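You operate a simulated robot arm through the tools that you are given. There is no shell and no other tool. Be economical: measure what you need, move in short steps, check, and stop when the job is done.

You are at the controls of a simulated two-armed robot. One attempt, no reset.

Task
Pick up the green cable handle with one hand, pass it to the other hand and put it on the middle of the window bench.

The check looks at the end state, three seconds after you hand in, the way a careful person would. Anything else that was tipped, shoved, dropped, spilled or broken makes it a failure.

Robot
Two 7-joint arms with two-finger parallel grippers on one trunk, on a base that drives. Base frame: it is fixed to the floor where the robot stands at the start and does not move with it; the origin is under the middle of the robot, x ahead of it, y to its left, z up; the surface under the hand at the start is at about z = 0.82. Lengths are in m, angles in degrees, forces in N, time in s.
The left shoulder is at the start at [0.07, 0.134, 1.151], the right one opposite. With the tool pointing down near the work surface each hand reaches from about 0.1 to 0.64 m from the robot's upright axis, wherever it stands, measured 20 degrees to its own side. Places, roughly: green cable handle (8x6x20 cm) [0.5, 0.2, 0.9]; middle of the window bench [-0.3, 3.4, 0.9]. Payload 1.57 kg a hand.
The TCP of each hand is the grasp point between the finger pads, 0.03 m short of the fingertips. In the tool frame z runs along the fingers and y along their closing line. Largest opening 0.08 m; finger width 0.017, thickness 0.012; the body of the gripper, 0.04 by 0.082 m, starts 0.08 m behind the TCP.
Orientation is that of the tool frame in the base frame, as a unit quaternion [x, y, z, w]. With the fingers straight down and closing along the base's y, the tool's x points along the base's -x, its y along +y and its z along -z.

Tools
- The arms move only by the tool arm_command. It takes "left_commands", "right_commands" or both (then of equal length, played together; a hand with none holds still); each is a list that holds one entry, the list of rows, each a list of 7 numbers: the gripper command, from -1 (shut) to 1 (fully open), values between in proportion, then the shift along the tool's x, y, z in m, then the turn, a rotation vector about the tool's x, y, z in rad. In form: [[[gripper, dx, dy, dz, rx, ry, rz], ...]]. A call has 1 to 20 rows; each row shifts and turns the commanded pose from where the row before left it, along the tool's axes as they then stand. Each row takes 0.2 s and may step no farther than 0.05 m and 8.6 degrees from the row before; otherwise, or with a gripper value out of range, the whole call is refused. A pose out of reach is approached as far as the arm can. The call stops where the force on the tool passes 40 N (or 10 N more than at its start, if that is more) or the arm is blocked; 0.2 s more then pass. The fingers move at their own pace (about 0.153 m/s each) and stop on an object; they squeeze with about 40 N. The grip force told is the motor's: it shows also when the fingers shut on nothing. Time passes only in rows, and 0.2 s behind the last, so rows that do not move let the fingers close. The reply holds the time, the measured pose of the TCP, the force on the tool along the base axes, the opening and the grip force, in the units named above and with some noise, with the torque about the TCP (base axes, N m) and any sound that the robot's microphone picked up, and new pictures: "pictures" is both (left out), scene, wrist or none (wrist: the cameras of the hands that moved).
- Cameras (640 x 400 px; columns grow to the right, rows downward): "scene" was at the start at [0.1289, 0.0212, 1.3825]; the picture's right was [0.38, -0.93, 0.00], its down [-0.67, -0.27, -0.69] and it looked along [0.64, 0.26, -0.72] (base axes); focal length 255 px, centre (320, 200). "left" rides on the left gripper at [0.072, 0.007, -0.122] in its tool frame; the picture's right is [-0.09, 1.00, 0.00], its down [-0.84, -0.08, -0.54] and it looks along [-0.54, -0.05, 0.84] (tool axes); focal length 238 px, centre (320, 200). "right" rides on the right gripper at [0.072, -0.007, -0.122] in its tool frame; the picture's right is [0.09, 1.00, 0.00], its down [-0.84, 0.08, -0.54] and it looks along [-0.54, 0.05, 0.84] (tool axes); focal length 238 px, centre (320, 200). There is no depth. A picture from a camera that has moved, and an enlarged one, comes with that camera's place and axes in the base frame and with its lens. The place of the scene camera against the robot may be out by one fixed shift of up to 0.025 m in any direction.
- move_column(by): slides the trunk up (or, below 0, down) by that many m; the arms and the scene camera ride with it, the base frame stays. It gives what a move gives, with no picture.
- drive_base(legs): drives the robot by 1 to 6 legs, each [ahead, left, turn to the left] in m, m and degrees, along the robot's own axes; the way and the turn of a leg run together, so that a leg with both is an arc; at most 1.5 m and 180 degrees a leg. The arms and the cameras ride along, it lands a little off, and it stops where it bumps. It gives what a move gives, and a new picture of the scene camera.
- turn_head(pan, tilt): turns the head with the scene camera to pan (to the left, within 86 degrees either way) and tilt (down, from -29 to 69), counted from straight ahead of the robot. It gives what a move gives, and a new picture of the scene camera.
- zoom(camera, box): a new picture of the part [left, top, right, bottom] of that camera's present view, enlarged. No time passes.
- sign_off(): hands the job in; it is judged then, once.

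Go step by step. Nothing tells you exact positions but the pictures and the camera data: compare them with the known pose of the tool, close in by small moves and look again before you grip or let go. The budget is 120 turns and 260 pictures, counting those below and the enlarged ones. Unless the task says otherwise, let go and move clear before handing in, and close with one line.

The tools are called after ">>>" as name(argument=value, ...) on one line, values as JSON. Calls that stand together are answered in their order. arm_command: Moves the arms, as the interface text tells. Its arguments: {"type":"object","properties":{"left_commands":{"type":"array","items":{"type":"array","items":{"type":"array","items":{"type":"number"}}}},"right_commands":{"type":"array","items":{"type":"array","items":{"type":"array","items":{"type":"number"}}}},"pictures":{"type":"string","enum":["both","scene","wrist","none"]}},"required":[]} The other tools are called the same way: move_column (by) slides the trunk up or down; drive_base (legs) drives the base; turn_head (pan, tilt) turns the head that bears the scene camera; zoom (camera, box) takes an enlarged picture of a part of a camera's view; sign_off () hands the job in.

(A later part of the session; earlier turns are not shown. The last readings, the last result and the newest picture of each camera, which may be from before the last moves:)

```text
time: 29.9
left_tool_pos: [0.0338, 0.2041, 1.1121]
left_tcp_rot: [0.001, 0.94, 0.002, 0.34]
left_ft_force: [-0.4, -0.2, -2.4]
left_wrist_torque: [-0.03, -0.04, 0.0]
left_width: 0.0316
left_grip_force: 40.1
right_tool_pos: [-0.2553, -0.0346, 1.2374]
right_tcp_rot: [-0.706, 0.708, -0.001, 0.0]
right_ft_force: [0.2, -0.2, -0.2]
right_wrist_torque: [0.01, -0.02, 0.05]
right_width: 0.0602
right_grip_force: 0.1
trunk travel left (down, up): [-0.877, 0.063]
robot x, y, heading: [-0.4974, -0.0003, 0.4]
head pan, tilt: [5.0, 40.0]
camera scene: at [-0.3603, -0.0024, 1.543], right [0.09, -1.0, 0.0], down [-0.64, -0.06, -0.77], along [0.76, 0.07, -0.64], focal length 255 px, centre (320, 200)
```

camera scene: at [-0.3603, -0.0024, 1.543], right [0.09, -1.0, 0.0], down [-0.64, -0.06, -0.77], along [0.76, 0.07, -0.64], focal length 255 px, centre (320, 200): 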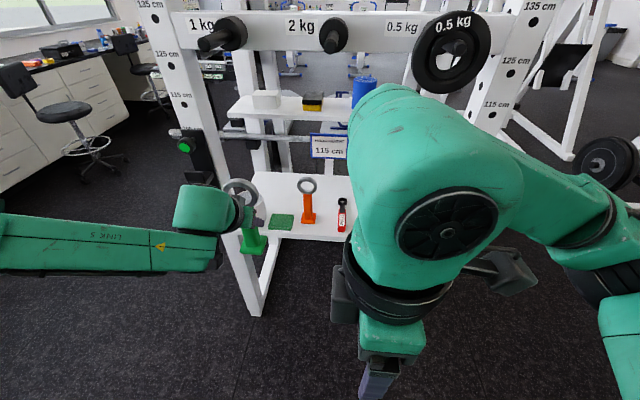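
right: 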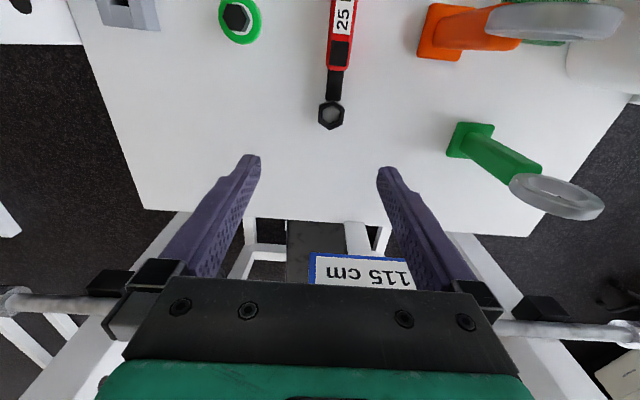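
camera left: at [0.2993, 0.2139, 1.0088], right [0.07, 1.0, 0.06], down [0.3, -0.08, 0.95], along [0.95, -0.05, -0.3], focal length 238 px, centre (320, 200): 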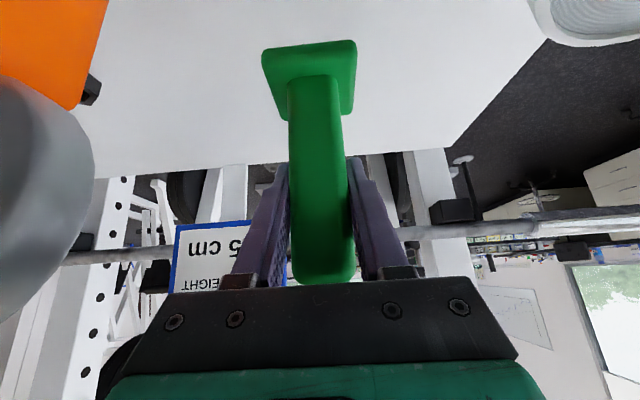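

The right hand's turned pose was out of reach so high and close in. I lower the left hand with the handle, and bring the right hand lower and outward too.

>>> arm_command(right_commands=[[[0.5, 0.0, -0.01, 0.04, 0, 0, 0], [0.5, 0.0, -0.01, 0.04, 0, 0, 0], [0.5, 0.0, -0.01, 0.04, 0, 0, 0], [0.5, 0.0, -0.01, 0.04, 0, 0, 0], [0.5, 0, 0, 0, 0, 0, 0], [0.5, 0, 0, 0, 0, 0, 0]]], left_commands=[[[-1, 0.0245, -0.018, 0.029, 0, 0, 0], [-1, 0.0245, -0.018, 0.029, 0, 0, 0], [-1, 0.0245, -0.018, 0.029, 0, 0, 0], [-1, 0.0245, -0.018, 0.029, 0, 0, 0], [-1, 0.0245, -0.018, 0.029, 0, 0, 0], [-1, 0, 0, 0, 0, 0, 0]]], pictures="both")

```text
time: 31.3
left_tool_pos: [0.0054, 0.1559, 0.984]
left_tcp_rot: [0.002, 0.94, 0.002, 0.341]
left_ft_force: [-0.6, -0.3, -3.1]
left_wrist_torque: [0.02, 0.0, 0.0]
left_width: 0.0319
left_grip_force: 39.8
left hand out of reach, approached as far as the arm can: row 4, 5
right_tool_pos: [-0.2541, -0.015, 1.1575]
right_tcp_rot: [-0.702, 0.712, 0.003, -0.001]
right_ft_force: [0.6, 0.4, -0.3]
right_wrist_torque: [-0.01, 0.01, -0.01]
right_width: 0.0598
right_grip_force: 0.1
right hand out of reach, approached as far as the arm can: row 1, 2, 3, 4
trunk travel left (down, up): [-0.877, 0.063]
robot x, y, heading: [-0.498, -0.0005, 0.1]
head pan, tilt: [5.0, 40.0]
camera scene: at [-0.3602, -0.004, 1.5429], right [0.09, -1.0, 0.0], down [-0.64, -0.06, -0.77], along [0.76, 0.07, -0.64], focal length 255 px, centre (320, 200)
camera right: at [-0.2477, -0.0882, 1.279], right [-1.0, -0.08, 0.0], down [-0.06, 0.84, 0.55], along [-0.04, 0.54, -0.84], focal length 238 px, centre (320, 200)
camera left: at [-0.1292, 0.1648, 1.032], right [0.07, 1.0, 0.06], down [0.3, -0.08, 0.95], along [0.95, -0.05, -0.3], focal length 238 px, centre (320, 200)
```

scene: 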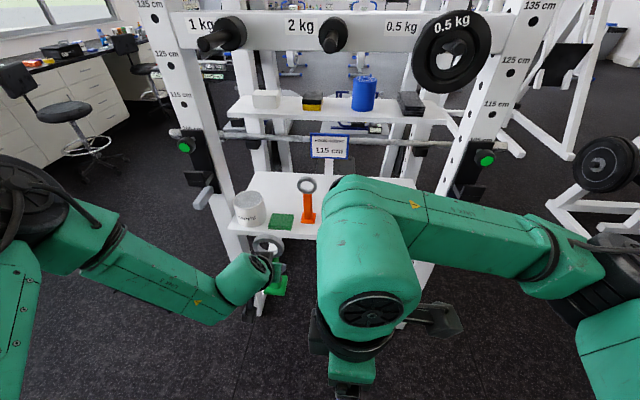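
right: 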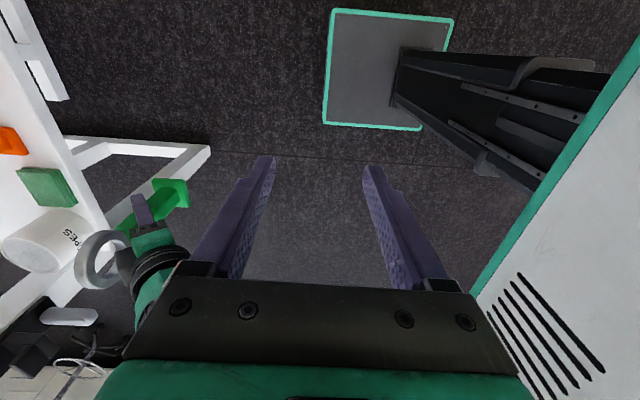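
left: 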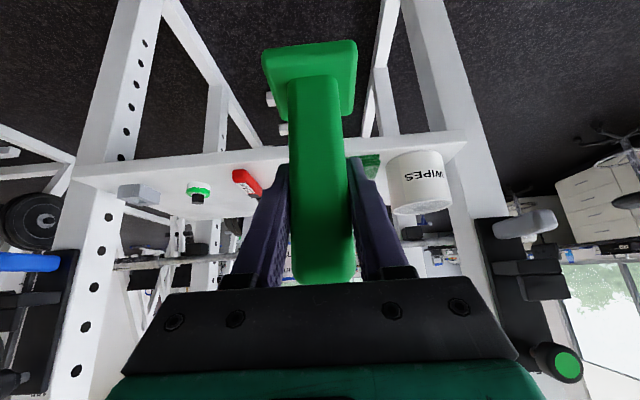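

The turned pose is awkward for the right arm. Instead I return the right hand to its natural orientation and yaw the left hand, with the handle, inward so the ring suits the right hand.

>>> arm_command(right_commands=[[[0.5, 0, 0, 0, 0, 0, 0.1428], [0.5, 0, 0, 0, 0, 0, 0.1428], [0.5, 0, 0, 0, 0, 0, 0.1428], [0.5, 0, 0, 0, 0, 0, 0.1428], [0.5, 0, 0, 0, 0, 0, 0.1428], [0.5, 0, 0, 0, 0, 0, 0.1428], [0.5, 0, 0, 0, 0, 0, 0.1428], [0.5, 0, 0, 0, 0, 0, 0.1428], [0.5, 0, 0, 0, 0, 0, 0.1428], [0.5, 0, 0, 0, 0, 0, 0.1428], [0.5, 0, 0, 0, 0, 0, 0.1428], [0.5, 0, 0, 0, 0, 0, 0]]], pictures="scene")

```text
time: 33.9
left_tool_pos: [0.007, 0.1584, 0.9839]
left_tcp_rot: [0.001, 0.94, 0.001, 0.34]
left_ft_force: [-0.2, 0.6, -3.4]
left_wrist_torque: [-0.04, -0.03, 0.03]
left_width: 0.0316
left_grip_force: 39.4
right_tool_pos: [-0.2528, -0.0134, 1.1578]
right_tcp_rot: [0.001, 1.0, 0.001, 0.001]
right_ft_force: [0.8, -0.1, 0.6]
right_wrist_torque: [0.02, 0.01, 0.0]
right_width: 0.0599
right_grip_force: 0.0
trunk travel left (down, up): [-0.877, 0.063]
robot x, y, heading: [-0.4993, -0.0027, -0.1]
head pan, tilt: [5.0, 40.0]
camera scene: at [-0.3603, -0.0024, 1.5429], right [0.09, -1.0, 0.0], down [-0.64, -0.06, -0.77], along [0.76, 0.07, -0.64], focal length 255 px, centre (320, 200)
```

scene: 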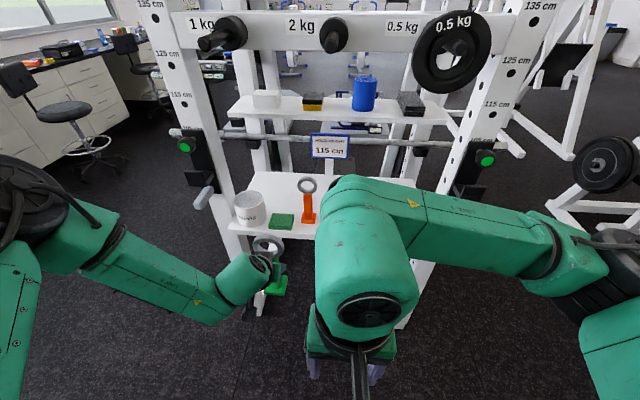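

>>> arm_command(right_commands=[[[0.5, -0.04, -0.027, 0, 0, 0, 0], [0.5, -0.04, -0.027, 0, 0, 0, 0], [0.5, -0.04, -0.027, 0, 0, 0, 0], [0.5, -0.04, -0.027, 0, 0, 0, 0], [0.5, -0.04, -0.027, 0, 0, 0, 0], [0.5, 0, 0, 0, 0, 0, 0], [0.5, 0, 0, 0, 0, 0, 0], [0.5, 0, 0, 0, 0, 0, 0], [0.5, 0, 0, 0, 0, 0, 0], [0.5, 0, 0, 0, 0, 0, 0]]], left_commands=[[[-1, 0, 0, 0, 0, 0, 0], [-1, 0, 0, 0, 0, 0, 0], [-1, 0, 0, 0, 0.0902, 0, 0.1071], [-1, 0, 0, 0, 0.0902, 0, 0.1071], [-1, 0, 0, 0, 0.0902, 0, 0.1071], [-1, 0, 0, 0, 0.0902, 0, 0.1071], [-1, 0, 0, 0, 0.0902, 0, 0.1071], [-1, 0, 0, 0, 0.0902, 0, 0.1071], [-1, 0, 0, 0, 0.0902, 0, 0.1071], [-1, 0, 0, 0, 0, 0, 0]]], pictures="both")

```text
time: 36.1
left_tool_pos: [-0.0001, 0.1666, 0.9828]
left_tcp_rot: [0.28, 0.898, -0.099, 0.324]
left_ft_force: [-0.8, -0.3, -1.8]
left_wrist_torque: [0.0, 0.01, 0.03]
left_width: 0.0315
left_grip_force: 39.8
left hand out of reach, approached as far as the arm can: row 7, 8, 9
right_tool_pos: [-0.0545, -0.1477, 1.1581]
right_tcp_rot: [0.0, 1.0, 0.0, 0.0]
right_ft_force: [-0.2, 0.0, 0.0]
right_wrist_torque: [-0.01, 0.01, 0.01]
right_width: 0.0598
right_grip_force: 0.0
trunk travel left (down, up): [-0.877, 0.063]
robot x, y, heading: [-0.4984, 0.0017, -0.1]
head pan, tilt: [5.0, 40.0]
camera scene: at [-0.3607, -0.0018, 1.5429], right [0.09, -1.0, 0.0], down [-0.64, -0.06, -0.77], along [0.76, 0.07, -0.64], focal length 255 px, centre (320, 200)
camera right: at [-0.1261, -0.155, 1.2796], right [-0.09, 1.0, 0.0], down [0.84, 0.08, 0.54], along [0.54, 0.05, -0.84], focal length 238 px, centre (320, 200)
camera left: at [-0.1072, 0.2498, 1.0333], right [0.62, 0.78, 0.06], down [0.2, -0.24, 0.95], along [0.76, -0.58, -0.31], focal length 238 px, centre (320, 200)
```

scene: 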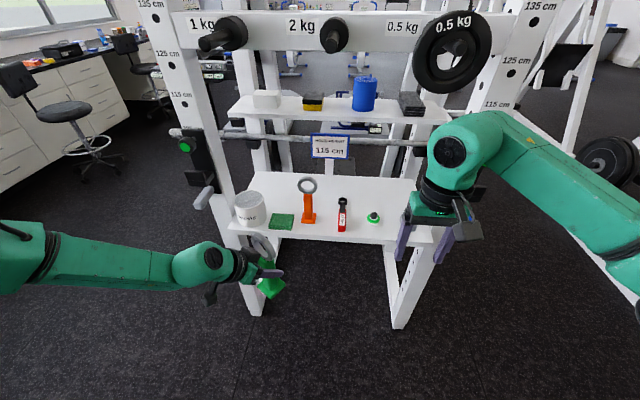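
right: 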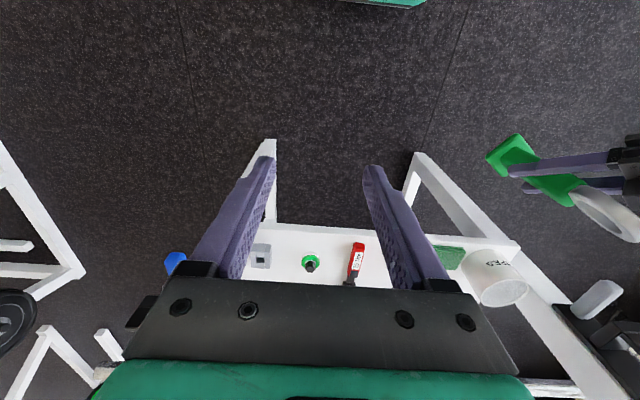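
left: 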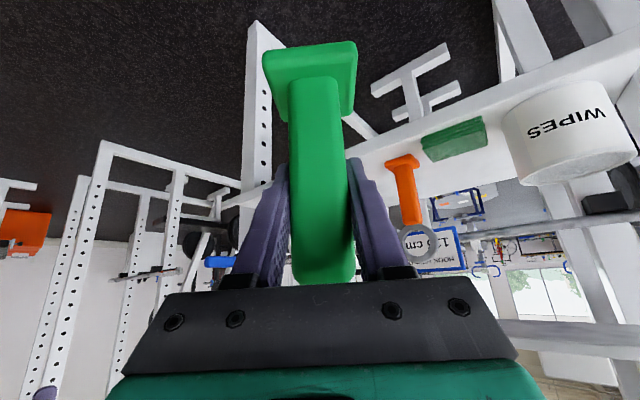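

The left hand is now yawed by 35° with the handle upright. I bring it inward, yaw it a bit more, and turn the right hand by the remainder.

>>> arm_command(right_commands=[[[0.5, 0, 0, 0, 0, 0, -0.137], [0.5, 0, 0, 0, 0, 0, -0.137], [0.5, 0, 0, 0, 0, 0, -0.137], [0.5, 0, 0, 0, 0, 0, -0.137], [0.5, 0, 0, 0, 0, 0, 0]]], left_commands=[[[-1, -0.0175, -0.033, 0.0144, 0, 0, 0], [-1, -0.0175, -0.033, 0.0144, 0, 0, 0], [-1, 0, 0, 0, 0.0902, 0, 0.1071], [-1, 0, 0, 0, 0.0902, 0, 0.1071], [-1, 0, 0, 0, 0, 0, 0]]], pictures="scene")

```text
time: 37.3
left_tool_pos: [-0.0054, 0.0988, 0.9966]
left_tcp_rot: [0.361, 0.873, -0.12, 0.305]
left_ft_force: [0.1, -0.1, -1.9]
left_wrist_torque: [0.04, 0.01, -0.01]
left_width: 0.0315
left_grip_force: 39.1
left hand out of reach, approached as far as the arm can: row 2, 4
right_tool_pos: [-0.0533, -0.1487, 1.1583]
right_tcp_rot: [-0.271, 0.963, 0.0, 0.001]
right_ft_force: [0.1, -0.9, 0.3]
right_wrist_torque: [0.03, 0.0, -0.02]
right_width: 0.06
right_grip_force: 0.2
trunk travel left (down, up): [-0.877, 0.063]
robot x, y, heading: [-0.5, -0.0001, 0.1]
head pan, tilt: [5.0, 40.0]
camera scene: at [-0.3605, -0.0034, 1.5429], right [0.09, -1.0, 0.0], down [-0.64, -0.06, -0.77], along [0.76, 0.07, -0.64], focal length 255 px, centre (320, 200)
```

scene: 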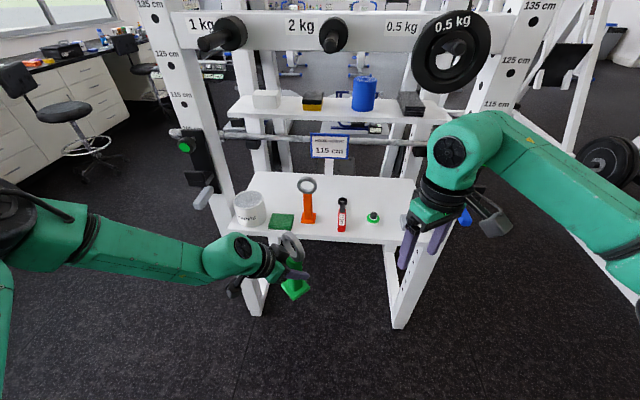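

The left hand is at yaw −45°, and the ring's centre should be near [-0.004, 0.097, 1.077]. I turn the right hand to match and bring it nearly above the ring, staying above it.

>>> arm_command(right_commands=[[[0, 0, 0, -0.02, 0, 0, -0.1185], [0, 0, 0, -0.02, 0, 0, -0.1185], [0, -0.04, 0.027, 0, 0, 0, 0], [0, -0.04, 0.027, 0, 0, 0, 0], [0, -0.04, 0.027, 0, 0, 0, 0], [0, -0.04, 0.027, 0, 0, 0, 0], [0, 0, 0, 0, 0, 0, 0]]], pictures="both")

```text
time: 38.9
left_tool_pos: [-0.0052, 0.0979, 0.9966]
left_tcp_rot: [0.361, 0.873, -0.12, 0.305]
left_ft_force: [0.2, -0.8, -3.1]
left_wrist_torque: [0.02, -0.01, 0.02]
left_width: 0.032
left_grip_force: 39.7
right_tool_pos: [0.0089, 0.0078, 1.1671]
right_tcp_rot: [-0.299, 0.954, 0.001, 0.001]
right_ft_force: [0.6, -0.7, 0.4]
right_wrist_torque: [-0.01, 0.01, 0.03]
right_width: 0.04
right_grip_force: 0.1
right hand out of reach, approached as far as the arm can: row 1, 2, 6
trunk travel left (down, up): [-0.877, 0.063]
robot x, y, heading: [-0.5044, -0.0027, 0.1]
head pan, tilt: [5.0, 40.0]
camera scene: at [-0.3603, -0.0041, 1.5429], right [0.09, -1.0, 0.0], down [-0.64, -0.06, -0.77], along [0.76, 0.07, -0.64], focal length 255 px, centre (320, 200)
camera right: at [-0.0468, -0.0392, 1.2889], right [-0.64, 0.77, 0.0], down [0.64, 0.54, 0.54], along [0.42, 0.35, -0.84], focal length 238 px, centre (320, 200)
```

scene: 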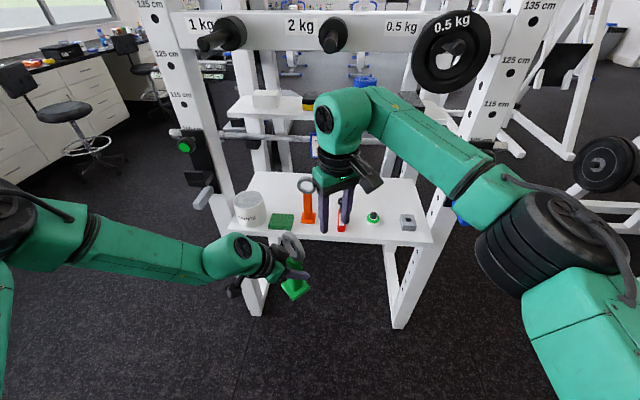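
right: 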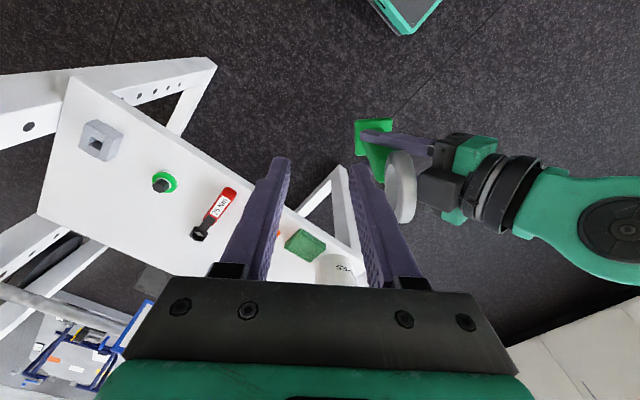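

>>> arm_command(right_commands=[[[0, -0.0205, 0.0413, -0.005, 0, 0, 0], [0, -0.0205, 0.0413, -0.005, 0, 0, 0], [0, 0, 0, 0, 0, 0, -0.09], [0, 0, 0, 0, 0, 0, -0.09], [0, 0, 0, 0, 0, 0, 0]]], pictures="both")

```text
time: 40.1
left_tool_pos: [-0.0048, 0.0994, 0.9975]
left_tcp_rot: [0.361, 0.873, -0.12, 0.305]
left_ft_force: [-0.6, -0.3, -2.0]
left_wrist_torque: [-0.02, -0.02, -0.01]
left_width: 0.0318
left_grip_force: 40.1
right_tool_pos: [-0.0091, 0.0732, 1.1794]
right_tcp_rot: [-0.324, 0.946, 0.004, 0.002]
right_ft_force: [-0.4, 0.0, 0.2]
right_wrist_torque: [-0.03, -0.03, -0.01]
right_width: 0.0398
right_grip_force: 0.1
right hand out of reach, approached as far as the arm can: row 3, 4
trunk travel left (down, up): [-0.877, 0.063]
robot x, y, heading: [-0.5005, -0.0026, -0.0]
head pan, tilt: [5.0, 40.0]
camera scene: at [-0.3605, -0.0022, 1.5429], right [0.09, -1.0, 0.0], down [-0.64, -0.06, -0.77], along [0.76, 0.07, -0.64], focal length 255 px, centre (320, 200)
camera right: at [-0.062, 0.0224, 1.3008], right [-0.68, 0.73, 0.0], down [0.61, 0.57, 0.55], along [0.4, 0.38, -0.84], focal length 238 px, centre (320, 200)
```

scene: 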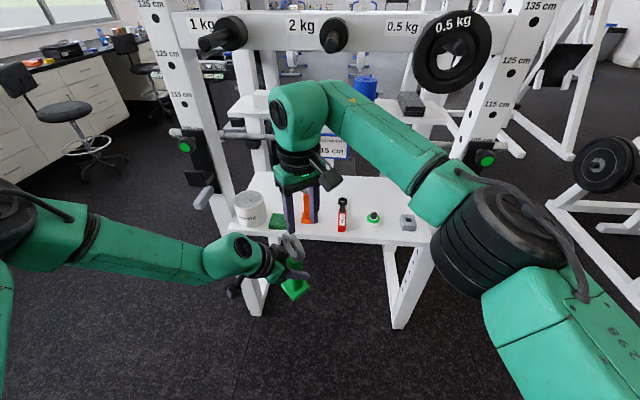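
right: 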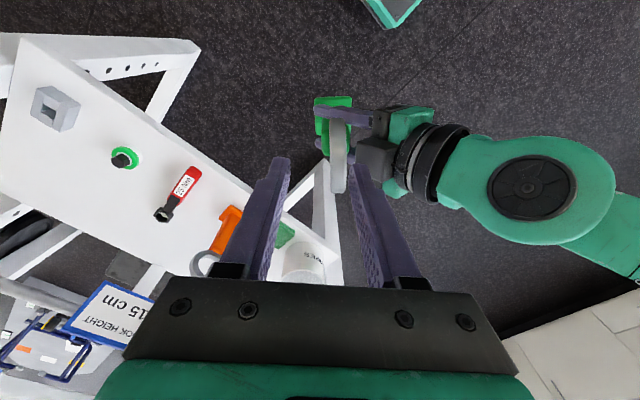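

The ring is nearly edge-on to the right hand, which is what I want. I shift over it and come down to just above it.

>>> arm_command(right_commands=[[[0, -0.009, 0.0088, 0, 0, 0, 0], [0, -0.009, 0.0088, 0, 0, 0, 0], [0, 0, 0, 0.012, 0, 0, 0], [0, 0, 0, 0.012, 0, 0, 0], [0, 0, 0, 0, 0, 0, 0]]], pictures="both")

>>> zoom(camera="scene", box=[200, 120, 400, 320])

```text
time: 41.3
left_tool_pos: [-0.0052, 0.0988, 0.9971]
left_tcp_rot: [0.361, 0.873, -0.121, 0.305]
left_ft_force: [-0.9, 0.0, -2.3]
left_wrist_torque: [-0.01, -0.05, -0.02]
left_width: 0.0318
left_grip_force: 40.0
right_tool_pos: [-0.0078, 0.0735, 1.1788]
right_tcp_rot: [-0.324, 0.946, 0.003, 0.002]
right_ft_force: [-0.8, 0.5, 0.7]
right_wrist_torque: [-0.03, 0.04, 0.0]
right_width: 0.04
right_grip_force: 0.0
right hand out of reach, approached as far as the arm can: row 1, 2, 3, 4
trunk travel left (down, up): [-0.877, 0.063]
robot x, y, heading: [-0.4976, 0.0006, 0.1]
head pan, tilt: [5.0, 40.0]
camera scene: at [-0.3602, -0.0024, 1.5429], right [0.09, -1.0, 0.0], down [-0.64, -0.06, -0.77], along [0.76, 0.07, -0.64], focal length 255 px, centre (320, 200)
camera right: at [-0.0619, 0.0224, 1.3005], right [-0.68, 0.73, 0.0], down [0.61, 0.57, 0.55], along [0.4, 0.38, -0.84], focal length 238 px, centre (320, 200)
```

scene: 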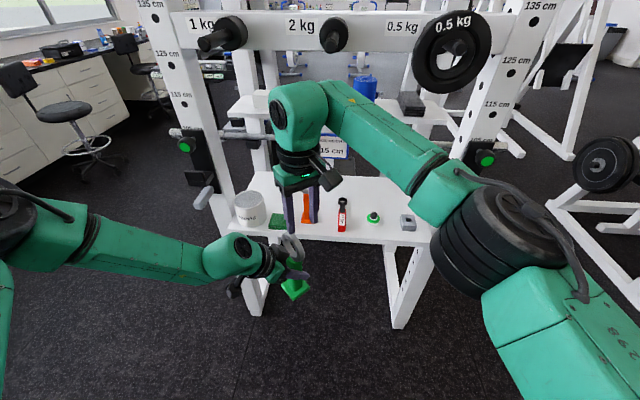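
right: 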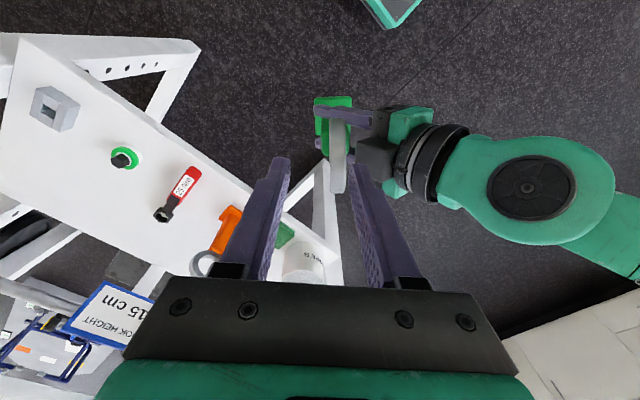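

```text
2.00 times, centred on (300, 220) of scene
camera zoom: at [-0.3602, -0.0024, 1.5429], right [0.09, -1.0, 0.0], down [-0.64, -0.06, -0.77], along [0.76, 0.07, -0.64], focal length 511 px, centre (360, 160)
```

zoom: 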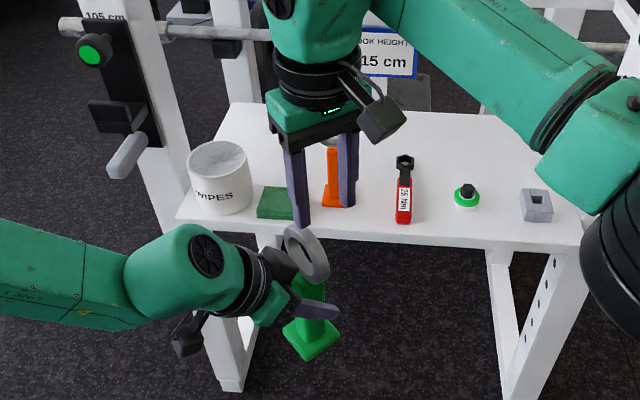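

>>> arm_command(right_commands=[[[0, 0, 0, 0, 0, 0, 0.1], [0, -0.0075, 0.01, 0, 0, 0, 0], [0, -0.0075, 0.01, 0, 0, 0, 0], [0, 0, 0, 0.012, 0, 0, 0], [0, 0, 0, 0.012, 0, 0, 0], [0, 0, 0, 0, 0, 0, 0]]], pictures="wrist")

```text
time: 42.7
left_tool_pos: [-0.0068, 0.0991, 0.9975]
left_tcp_rot: [0.361, 0.873, -0.121, 0.305]
left_ft_force: [-0.7, 1.4, -2.5]
left_wrist_torque: [-0.03, -0.02, -0.01]
left_width: 0.032
left_grip_force: 39.8
right_tool_pos: [-0.0082, 0.0986, 1.1546]
right_tcp_rot: [-0.293, 0.956, 0.0, 0.001]
right_ft_force: [-0.2, 0.4, -0.2]
right_wrist_torque: [0.02, 0.03, -0.01]
right_width: 0.0397
right_grip_force: 0.1
trunk travel left (down, up): [-0.877, 0.063]
robot x, y, heading: [-0.4991, 0.0005, 0.0]
head pan, tilt: [5.0, 40.0]
camera right: at [-0.0639, 0.0528, 1.2765], right [-0.63, 0.77, 0.0], down [0.65, 0.53, 0.54], along [0.42, 0.34, -0.84], focal length 238 px, centre (320, 200)
```

right: 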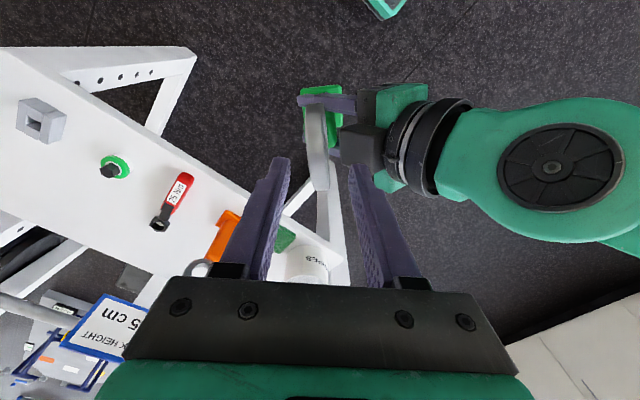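

>>> arm_command(right_commands=[[[0, 0, 0, 0, 0, 0, -0.05], [0, 0, 0, 0, 0, 0, -0.05], [0, 0, 0, 0, 0, 0, -0.05], [0, 0, 0, 0, 0, 0, 0]]], left_commands=[[[-1, 0, 0, 0, 0.032, 0, 0.038], [-1, 0, 0, 0, 0.032, 0, 0.038], [-1, 0, 0, 0, 0, 0, 0], [-1, 0, 0, 0, 0, 0, 0]]], pictures="wrist")

```text
time: 43.7
left_tool_pos: [-0.0048, 0.0976, 0.9982]
left_tcp_rot: [0.361, 0.873, -0.121, 0.304]
left_ft_force: [-0.3, 0.0, -2.2]
left_wrist_torque: [-0.01, -0.03, 0.01]
left_width: 0.0315
left_grip_force: 40.3
left hand out of reach, approached as far as the arm can: row 2
right_tool_pos: [-0.01, 0.0988, 1.1535]
right_tcp_rot: [-0.316, 0.949, 0.001, 0.003]
right_ft_force: [0.2, 0.4, -0.2]
right_wrist_torque: [0.03, 0.02, -0.01]
right_width: 0.04
right_grip_force: 0.0
right hand out of reach, approached as far as the arm can: row 2
trunk travel left (down, up): [-0.877, 0.063]
robot x, y, heading: [-0.5036, 0.0016, 0.1]
head pan, tilt: [5.0, 40.0]
camera right: at [-0.063, 0.049, 1.2762], right [-0.67, 0.74, 0.0], down [0.62, 0.56, 0.55], along [0.41, 0.37, -0.84], focal length 238 px, centre (320, 200)
camera left: at [-0.0955, 0.1974, 1.0494], right [0.75, 0.66, 0.07], down [0.17, -0.29, 0.94], along [0.64, -0.7, -0.33], focal length 238 px, centre (320, 200)
```

right: 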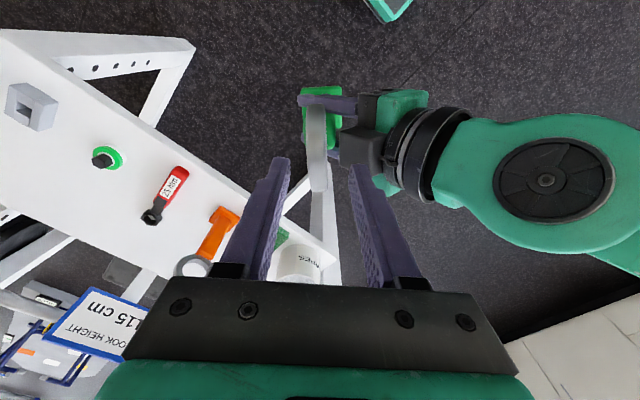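
left: 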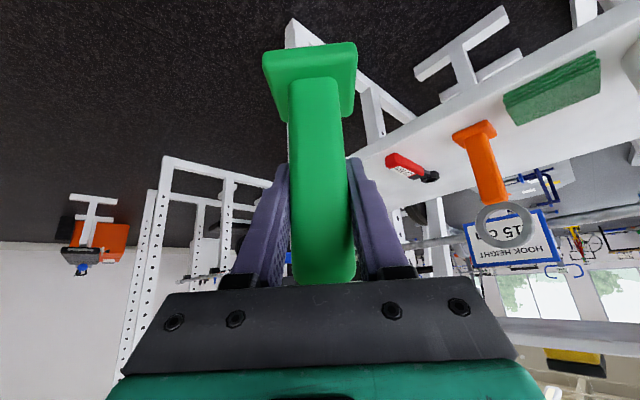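

Both hands sit within about 8° of ideal, which is good enough. I narrow the right fingers a little so they clear the left knuckles and descend.

>>> arm_command(right_commands=[[[-0.15, 0, 0, 0, 0, 0, 0.02], [-0.15, 0, 0, 0.01, 0, 0, 0], [-0.15, 0, 0, 0.01, 0, 0, 0], [-0.15, 0, 0, 0, 0, 0, 0]]], pictures="both")

>>> zoom(camera="right", box=[220, 60, 460, 210])

>>> zoom(camera="scene", box=[200, 170, 360, 310])

```text
time: 44.7
left_tool_pos: [-0.0041, 0.0981, 0.9967]
left_tcp_rot: [0.361, 0.873, -0.121, 0.305]
left_ft_force: [-0.9, 0.3, -2.4]
left_wrist_torque: [0.03, -0.01, 0.05]
left_width: 0.0318
left_grip_force: 40.2
right_tool_pos: [-0.0094, 0.0988, 1.1538]
right_tcp_rot: [-0.316, 0.949, 0.0, 0.003]
right_ft_force: [0.1, -0.4, -0.4]
right_wrist_torque: [-0.02, 0.0, -0.03]
right_width: 0.034
right_grip_force: 0.2
right hand out of reach, approached as far as the arm can: row 2, 3
trunk travel left (down, up): [-0.877, 0.063]
robot x, y, heading: [-0.5002, 0.0002, 0.2]
head pan, tilt: [5.0, 40.0]
camera scene: at [-0.3602, -0.0023, 1.5429], right [0.09, -1.0, 0.0], down [-0.64, -0.06, -0.77], along [0.76, 0.07, -0.64], focal length 255 px, centre (320, 200)
camera right: at [-0.0631, 0.0492, 1.2761], right [-0.67, 0.74, 0.0], down [0.62, 0.56, 0.55], along [0.41, 0.37, -0.84], focal length 238 px, centre (320, 200)
```

scene: 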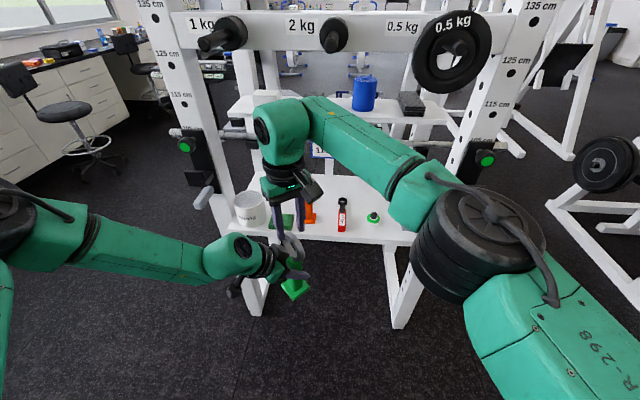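
right: 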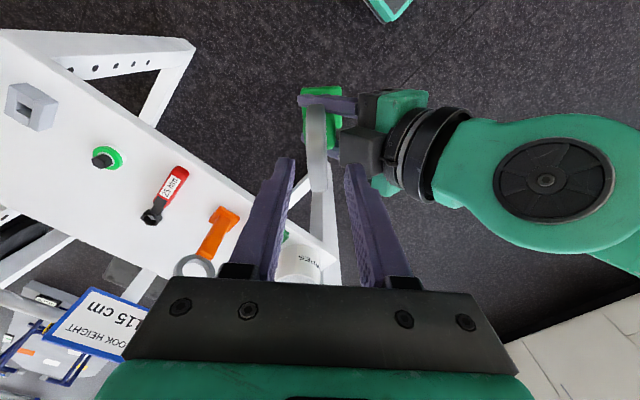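

```text
2.67 times, centred on (340, 135) of right
camera zoom: at [-0.0631, 0.0492, 1.2761], right [-0.67, 0.74, 0.0], down [0.62, 0.56, 0.55], along [0.41, 0.37, -0.84], focal length 636 px, centre (267, 373)
```

zoom: 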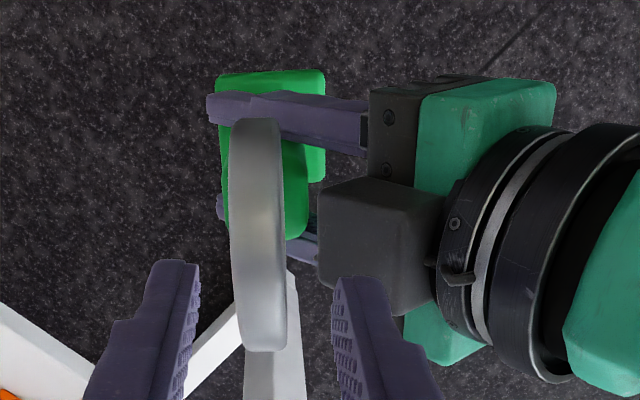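

```text
2.86 times, centred on (280, 240) of scene
camera zoom: at [-0.3602, -0.0023, 1.5429], right [0.09, -1.0, 0.0], down [-0.64, -0.06, -0.77], along [0.76, 0.07, -0.64], focal length 730 px, centre (434, 86)
```

zoom: 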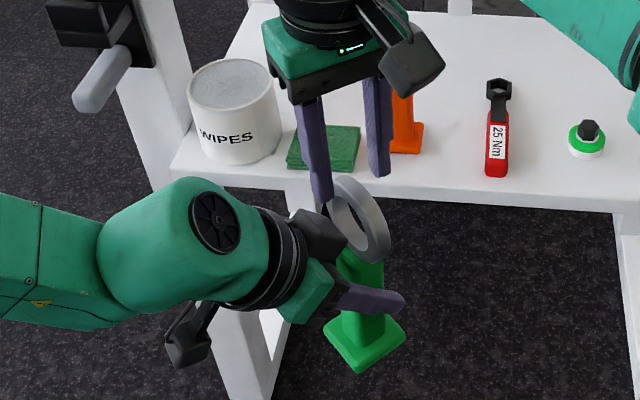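

The right hand is at its yaw limit, so I bring the ring up between its fingers with the left hand instead.

>>> arm_command(left_commands=[[[-1, -0.0083, 0, -0.0096, 0, 0, 0], [-1, -0.0083, 0, -0.0096, 0, 0, 0], [-1, 0, 0, 0, 0, 0, 0]]], right_commands=[[[-0.15, 0, 0, 0, 0, 0, 0], [-0.15, 0, 0, 0, 0, 0, 0], [-0.15, 0, 0, 0, 0, 0, 0]]], pictures="both")

>>> zoom(camera="right", box=[220, 60, 460, 210])

>>> zoom(camera="scene", box=[200, 170, 360, 310])

```text
time: 45.5
left_tool_pos: [-0.0047, 0.0984, 1.0212]
left_tcp_rot: [0.362, 0.874, -0.121, 0.302]
left_ft_force: [-1.9, 1.9, -21.3]
left_wrist_torque: [-0.61, -0.64, -0.02]
left_width: 0.0317
left_grip_force: 40.4
right_tool_pos: [-0.0084, 0.0989, 1.1559]
right_tcp_rot: [-0.316, 0.949, 0.0, 0.003]
right_ft_force: [0.8, -1.8, 19.1]
right_wrist_torque: [0.28, 0.39, 0.0]
right_width: 0.0321
right_grip_force: 0.1
trunk travel left (down, up): [-0.877, 0.063]
robot x, y, heading: [-0.5002, -0.0019, 0.3]
head pan, tilt: [5.0, 40.0]
camera scene: at [-0.36, -0.0022, 1.5428], right [0.09, -1.0, 0.0], down [-0.64, -0.06, -0.77], along [0.76, 0.07, -0.64], focal length 255 px, centre (320, 200)
camera right: at [-0.0627, 0.0492, 1.277], right [-0.67, 0.74, 0.0], down [0.62, 0.56, 0.55], along [0.41, 0.37, -0.84], focal length 238 px, centre (320, 200)
camera left: at [-0.0953, 0.1973, 1.0735], right [0.75, 0.66, 0.06], down [0.17, -0.29, 0.94], along [0.64, -0.7, -0.33], focal length 238 px, centre (320, 200)
```

scene: 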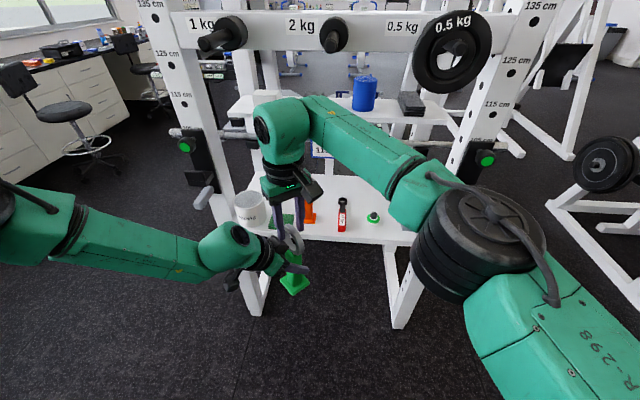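
right: 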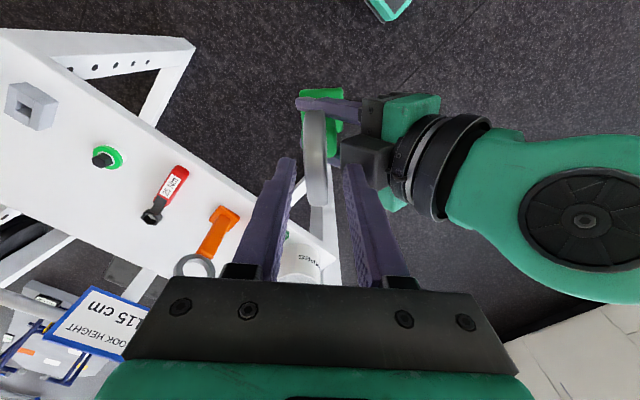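
left: 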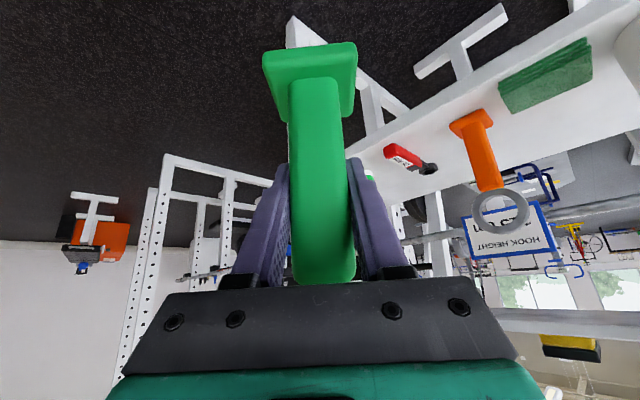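

```text
2.67 times, centred on (340, 135) of right
camera zoom: at [-0.0627, 0.0492, 1.277], right [-0.67, 0.74, 0.0], down [0.62, 0.56, 0.55], along [0.41, 0.37, -0.84], focal length 636 px, centre (267, 373)
```

zoom: 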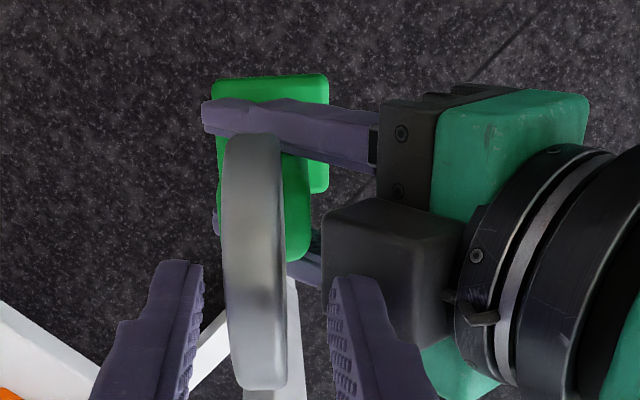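

```text
2.86 times, centred on (280, 240) of scene
camera zoom: at [-0.36, -0.0022, 1.5428], right [0.09, -1.0, 0.0], down [-0.64, -0.06, -0.77], along [0.76, 0.07, -0.64], focal length 730 px, centre (434, 86)
```

zoom: 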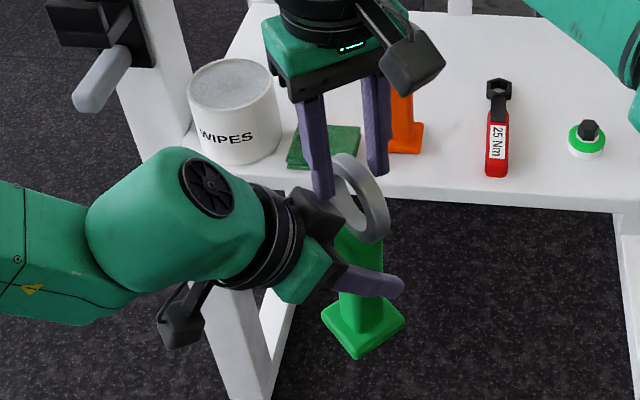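

The right fingertip is touching the block on top of the left gripper. I relieve that, shift the ring about 4 mm to centre it, and narrow the right fingers so they pass the block.

>>> arm_command(left_commands=[[[-1, 0.0026, 0, 0.0031, 0, 0, 0], [-1, 0.0032, 0, -0.0025, 0, 0, 0], [-1, 0, 0, 0, 0, 0, 0], [-1, 0, 0, 0, 0, 0, 0]]], right_commands=[[[-0.15, 0, 0, 0, 0, 0, 0], [-0.3, 0, 0, 0, 0, 0, 0], [-0.3, 0, 0, 0, 0, 0, 0], [-0.3, 0, 0, 0, 0, 0, 0]]], pictures="none")

>>> zoom(camera="right", box=[220, 60, 460, 210])

```text
time: 46.5
left_tool_pos: [-0.0062, 0.0993, 1.0191]
left_tcp_rot: [0.361, 0.873, -0.121, 0.305]
left_ft_force: [0.3, 0.0, -1.5]
left_wrist_torque: [0.02, -0.01, -0.01]
left_width: 0.0317
left_grip_force: 39.8
right_tool_pos: [-0.0094, 0.0979, 1.1557]
right_tcp_rot: [-0.317, 0.948, 0.001, 0.003]
right_ft_force: [-0.4, -0.4, -0.2]
right_wrist_torque: [-0.02, 0.03, 0.03]
right_width: 0.0278
right_grip_force: 0.0
trunk travel left (down, up): [-0.877, 0.063]
robot x, y, heading: [-0.5018, -0.0045, 0.5]
head pan, tilt: [5.0, 40.0]
```

```text
2.67 times, centred on (340, 135) of right
camera zoom: at [-0.063, 0.0491, 1.276], right [-0.67, 0.74, 0.0], down [0.62, 0.56, 0.55], along [0.41, 0.37, -0.84], focal length 636 px, centre (267, 373)
```

zoom: 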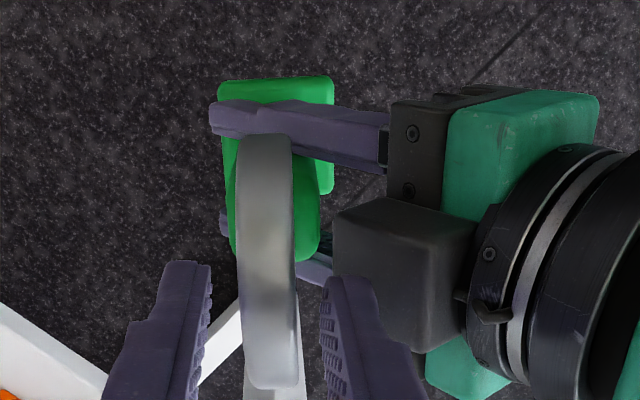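

Forces are zero and the ring sits between the right fingers with about 1.4 cm of overlap. I close the right hand while the left keeps holding.

>>> arm_command(right_commands=[[[-0.4, 0, 0, 0, 0, 0, 0], [-0.5, 0, 0, 0, 0, 0, 0], [-0.7, 0, 0, 0, 0, 0, 0], [-1, 0, 0, 0, 0, 0, 0], [-1, 0, 0, 0, 0, 0, 0]]], left_commands=[[[-1, 0, 0, 0, 0, 0, 0], [-1, 0, 0, 0, 0, 0, 0], [-1, 0, 0, 0, 0, 0, 0], [-1, 0, 0, 0, 0, 0, 0], [-1, 0, 0, 0, 0, 0, 0]]], pictures="both")

>>> zoom(camera="right", box=[220, 60, 460, 210])

>>> zoom(camera="scene", box=[200, 170, 360, 310])

```text
time: 47.7
left_tool_pos: [-0.008, 0.1007, 1.0183]
left_tcp_rot: [0.361, 0.873, -0.121, 0.305]
left_ft_force: [3.0, -1.5, -3.1]
left_wrist_torque: [0.09, 0.37, -0.55]
left_width: 0.0316
left_grip_force: 40.0
right_tool_pos: [-0.0091, 0.0987, 1.1553]
right_tcp_rot: [-0.318, 0.948, 0.0, 0.002]
right_ft_force: [-3.8, 2.0, 0.8]
right_wrist_torque: [0.15, 0.01, 0.63]
right_width: 0.0157
right_grip_force: 31.0
trunk travel left (down, up): [-0.877, 0.063]
robot x, y, heading: [-0.4967, -0.0002, -0.0]
head pan, tilt: [5.0, 40.0]
camera scene: at [-0.3602, -0.0024, 1.5429], right [0.09, -1.0, 0.0], down [-0.64, -0.06, -0.77], along [0.76, 0.07, -0.64], focal length 255 px, centre (320, 200)
camera right: at [-0.0632, 0.0494, 1.2762], right [-0.67, 0.74, 0.0], down [0.62, 0.56, 0.55], along [0.41, 0.37, -0.84], focal length 238 px, centre (320, 200)
camera left: at [-0.0978, 0.1995, 1.0706], right [0.75, 0.66, 0.07], down [0.17, -0.29, 0.94], along [0.64, -0.7, -0.33], focal length 238 px, centre (320, 200)
```

scene: 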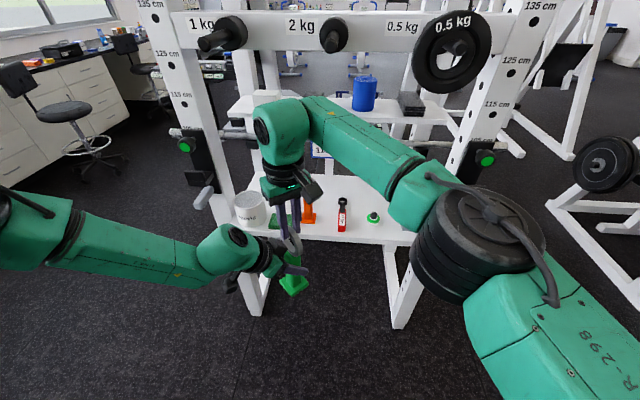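
right: 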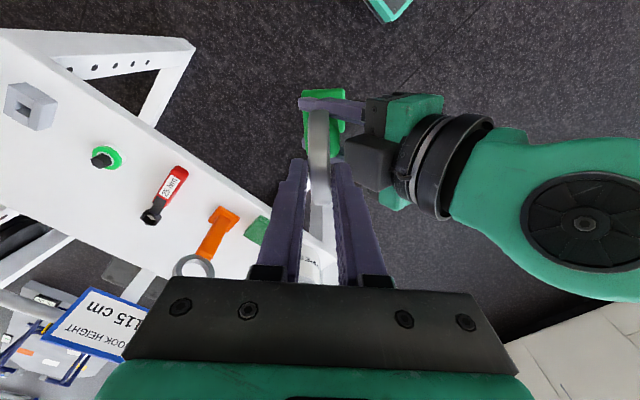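
left: 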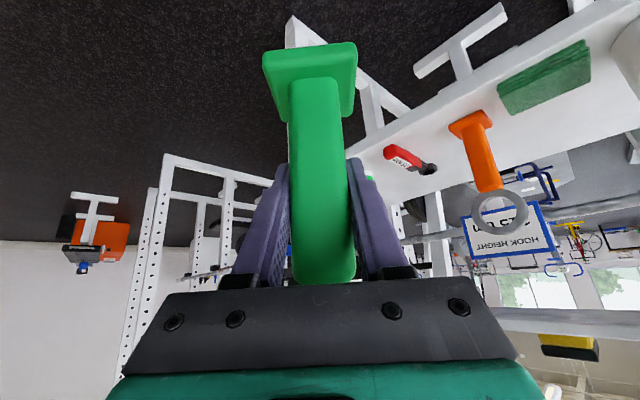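

```text
2.67 times, centred on (340, 135) of right
camera zoom: at [-0.0632, 0.0494, 1.2762], right [-0.67, 0.74, 0.0], down [0.62, 0.56, 0.55], along [0.41, 0.37, -0.84], focal length 636 px, centre (267, 373)
```

zoom: 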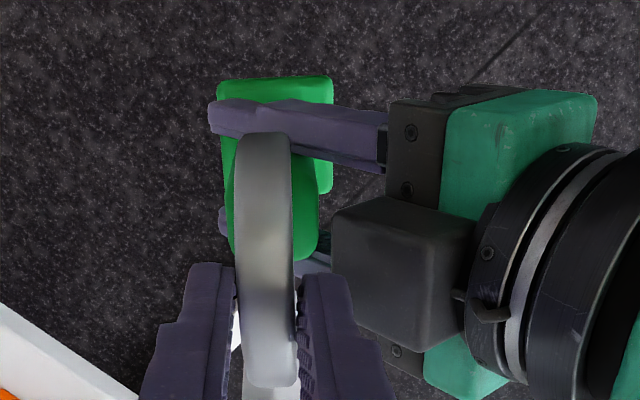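

```text
2.86 times, centred on (280, 240) of scene
camera zoom: at [-0.3602, -0.0024, 1.5429], right [0.09, -1.0, 0.0], down [-0.64, -0.06, -0.77], along [0.76, 0.07, -0.64], focal length 730 px, centre (434, 86)
```

zoom: 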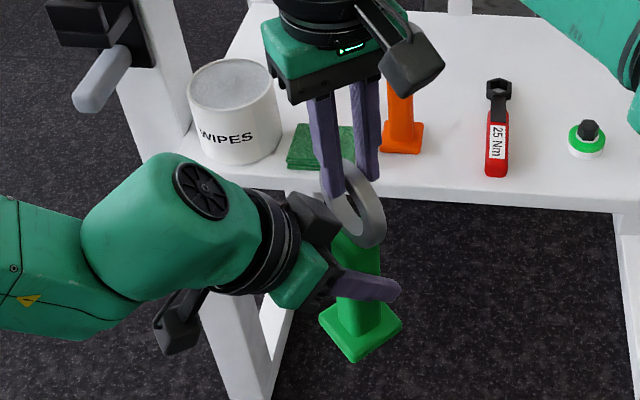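

The right hand holds the ring (0.016 m wide). I let the grip settle, open the left hand, and check that the handle hangs.

>>> arm_command(left_commands=[[[-1, 0, 0, 0, 0, 0, 0], [-1, 0, 0, 0, 0, 0, 0], [-0.2, 0, 0, 0, 0, 0, 0], [0, 0, 0, 0, 0, 0, 0], [0.4, 0, 0, 0, 0, 0, 0], [0.8, 0, 0, 0, 0, 0, 0], [0.8, 0, 0, 0, 0, 0, 0]]], right_commands=[[[-1, 0, 0, 0, 0, 0, 0], [-1, 0, 0, 0, 0, 0, 0], [-1, 0, 0, 0, 0, 0, 0], [-1, 0, 0, 0, 0, 0, 0], [-1, 0, 0, 0, 0, 0, 0], [-1, 0, 0, 0, 0, 0, 0], [-1, 0, 0, 0, 0, 0, 0]]], pictures="both")

>>> zoom(camera="right", box=[220, 60, 460, 210])

```text
time: 49.3
left_tool_pos: [-0.0079, 0.0999, 1.0192]
left_tcp_rot: [0.361, 0.873, -0.12, 0.305]
left_ft_force: [0.5, -0.2, 0.7]
left_wrist_torque: [0.01, 0.0, -0.02]
left_width: 0.0721
left_grip_force: 0.1
right_tool_pos: [-0.0092, 0.0983, 1.1549]
right_tcp_rot: [-0.317, 0.948, 0.0, 0.003]
right_ft_force: [0.1, -0.4, -0.4]
right_wrist_torque: [0.0, 0.02, 0.0]
right_width: 0.0133
right_grip_force: 29.9
trunk travel left (down, up): [-0.877, 0.063]
robot x, y, heading: [-0.4996, -0.0029, 0.1]
head pan, tilt: [5.0, 40.0]
camera scene: at [-0.3602, -0.0023, 1.5429], right [0.09, -1.0, 0.0], down [-0.64, -0.06, -0.77], along [0.76, 0.07, -0.64], focal length 255 px, centre (320, 200)
camera right: at [-0.0631, 0.0492, 1.2761], right [-0.67, 0.74, 0.0], down [0.62, 0.56, 0.55], along [0.41, 0.37, -0.84], focal length 238 px, centre (320, 200)
camera left: at [-0.0978, 0.1995, 1.0706], right [0.75, 0.66, 0.07], down [0.17, -0.29, 0.94], along [0.64, -0.7, -0.33], focal length 238 px, centre (320, 200)
```

scene: 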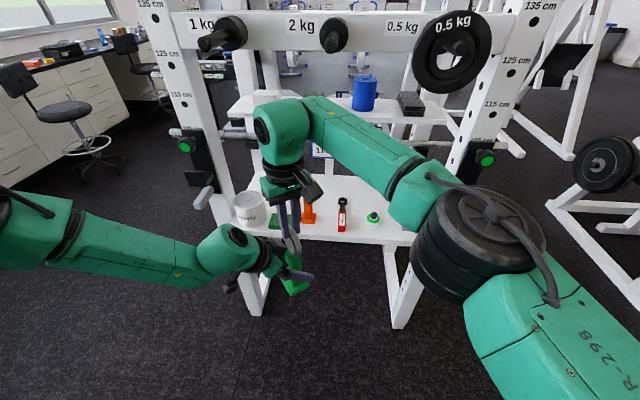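
right: 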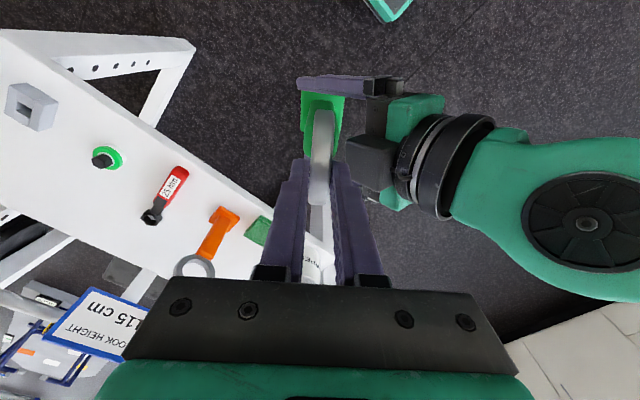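
left: 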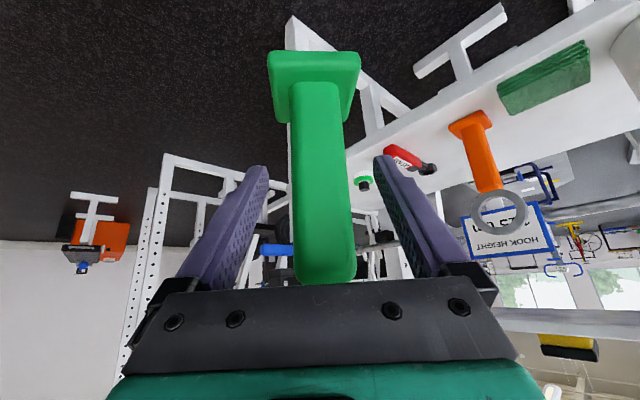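

```text
2.67 times, centred on (340, 135) of right
camera zoom: at [-0.0631, 0.0492, 1.2761], right [-0.67, 0.74, 0.0], down [0.62, 0.56, 0.55], along [0.41, 0.37, -0.84], focal length 636 px, centre (267, 373)
```

zoom: 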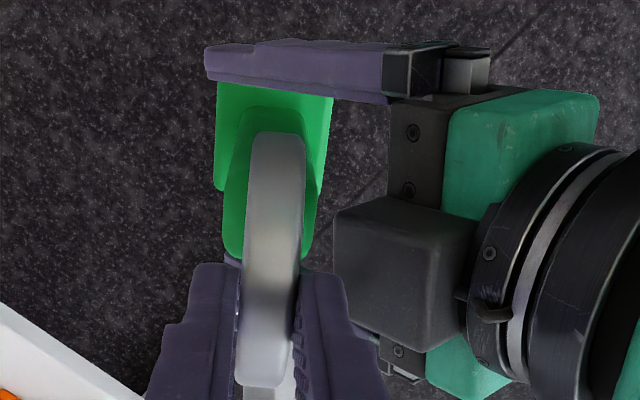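

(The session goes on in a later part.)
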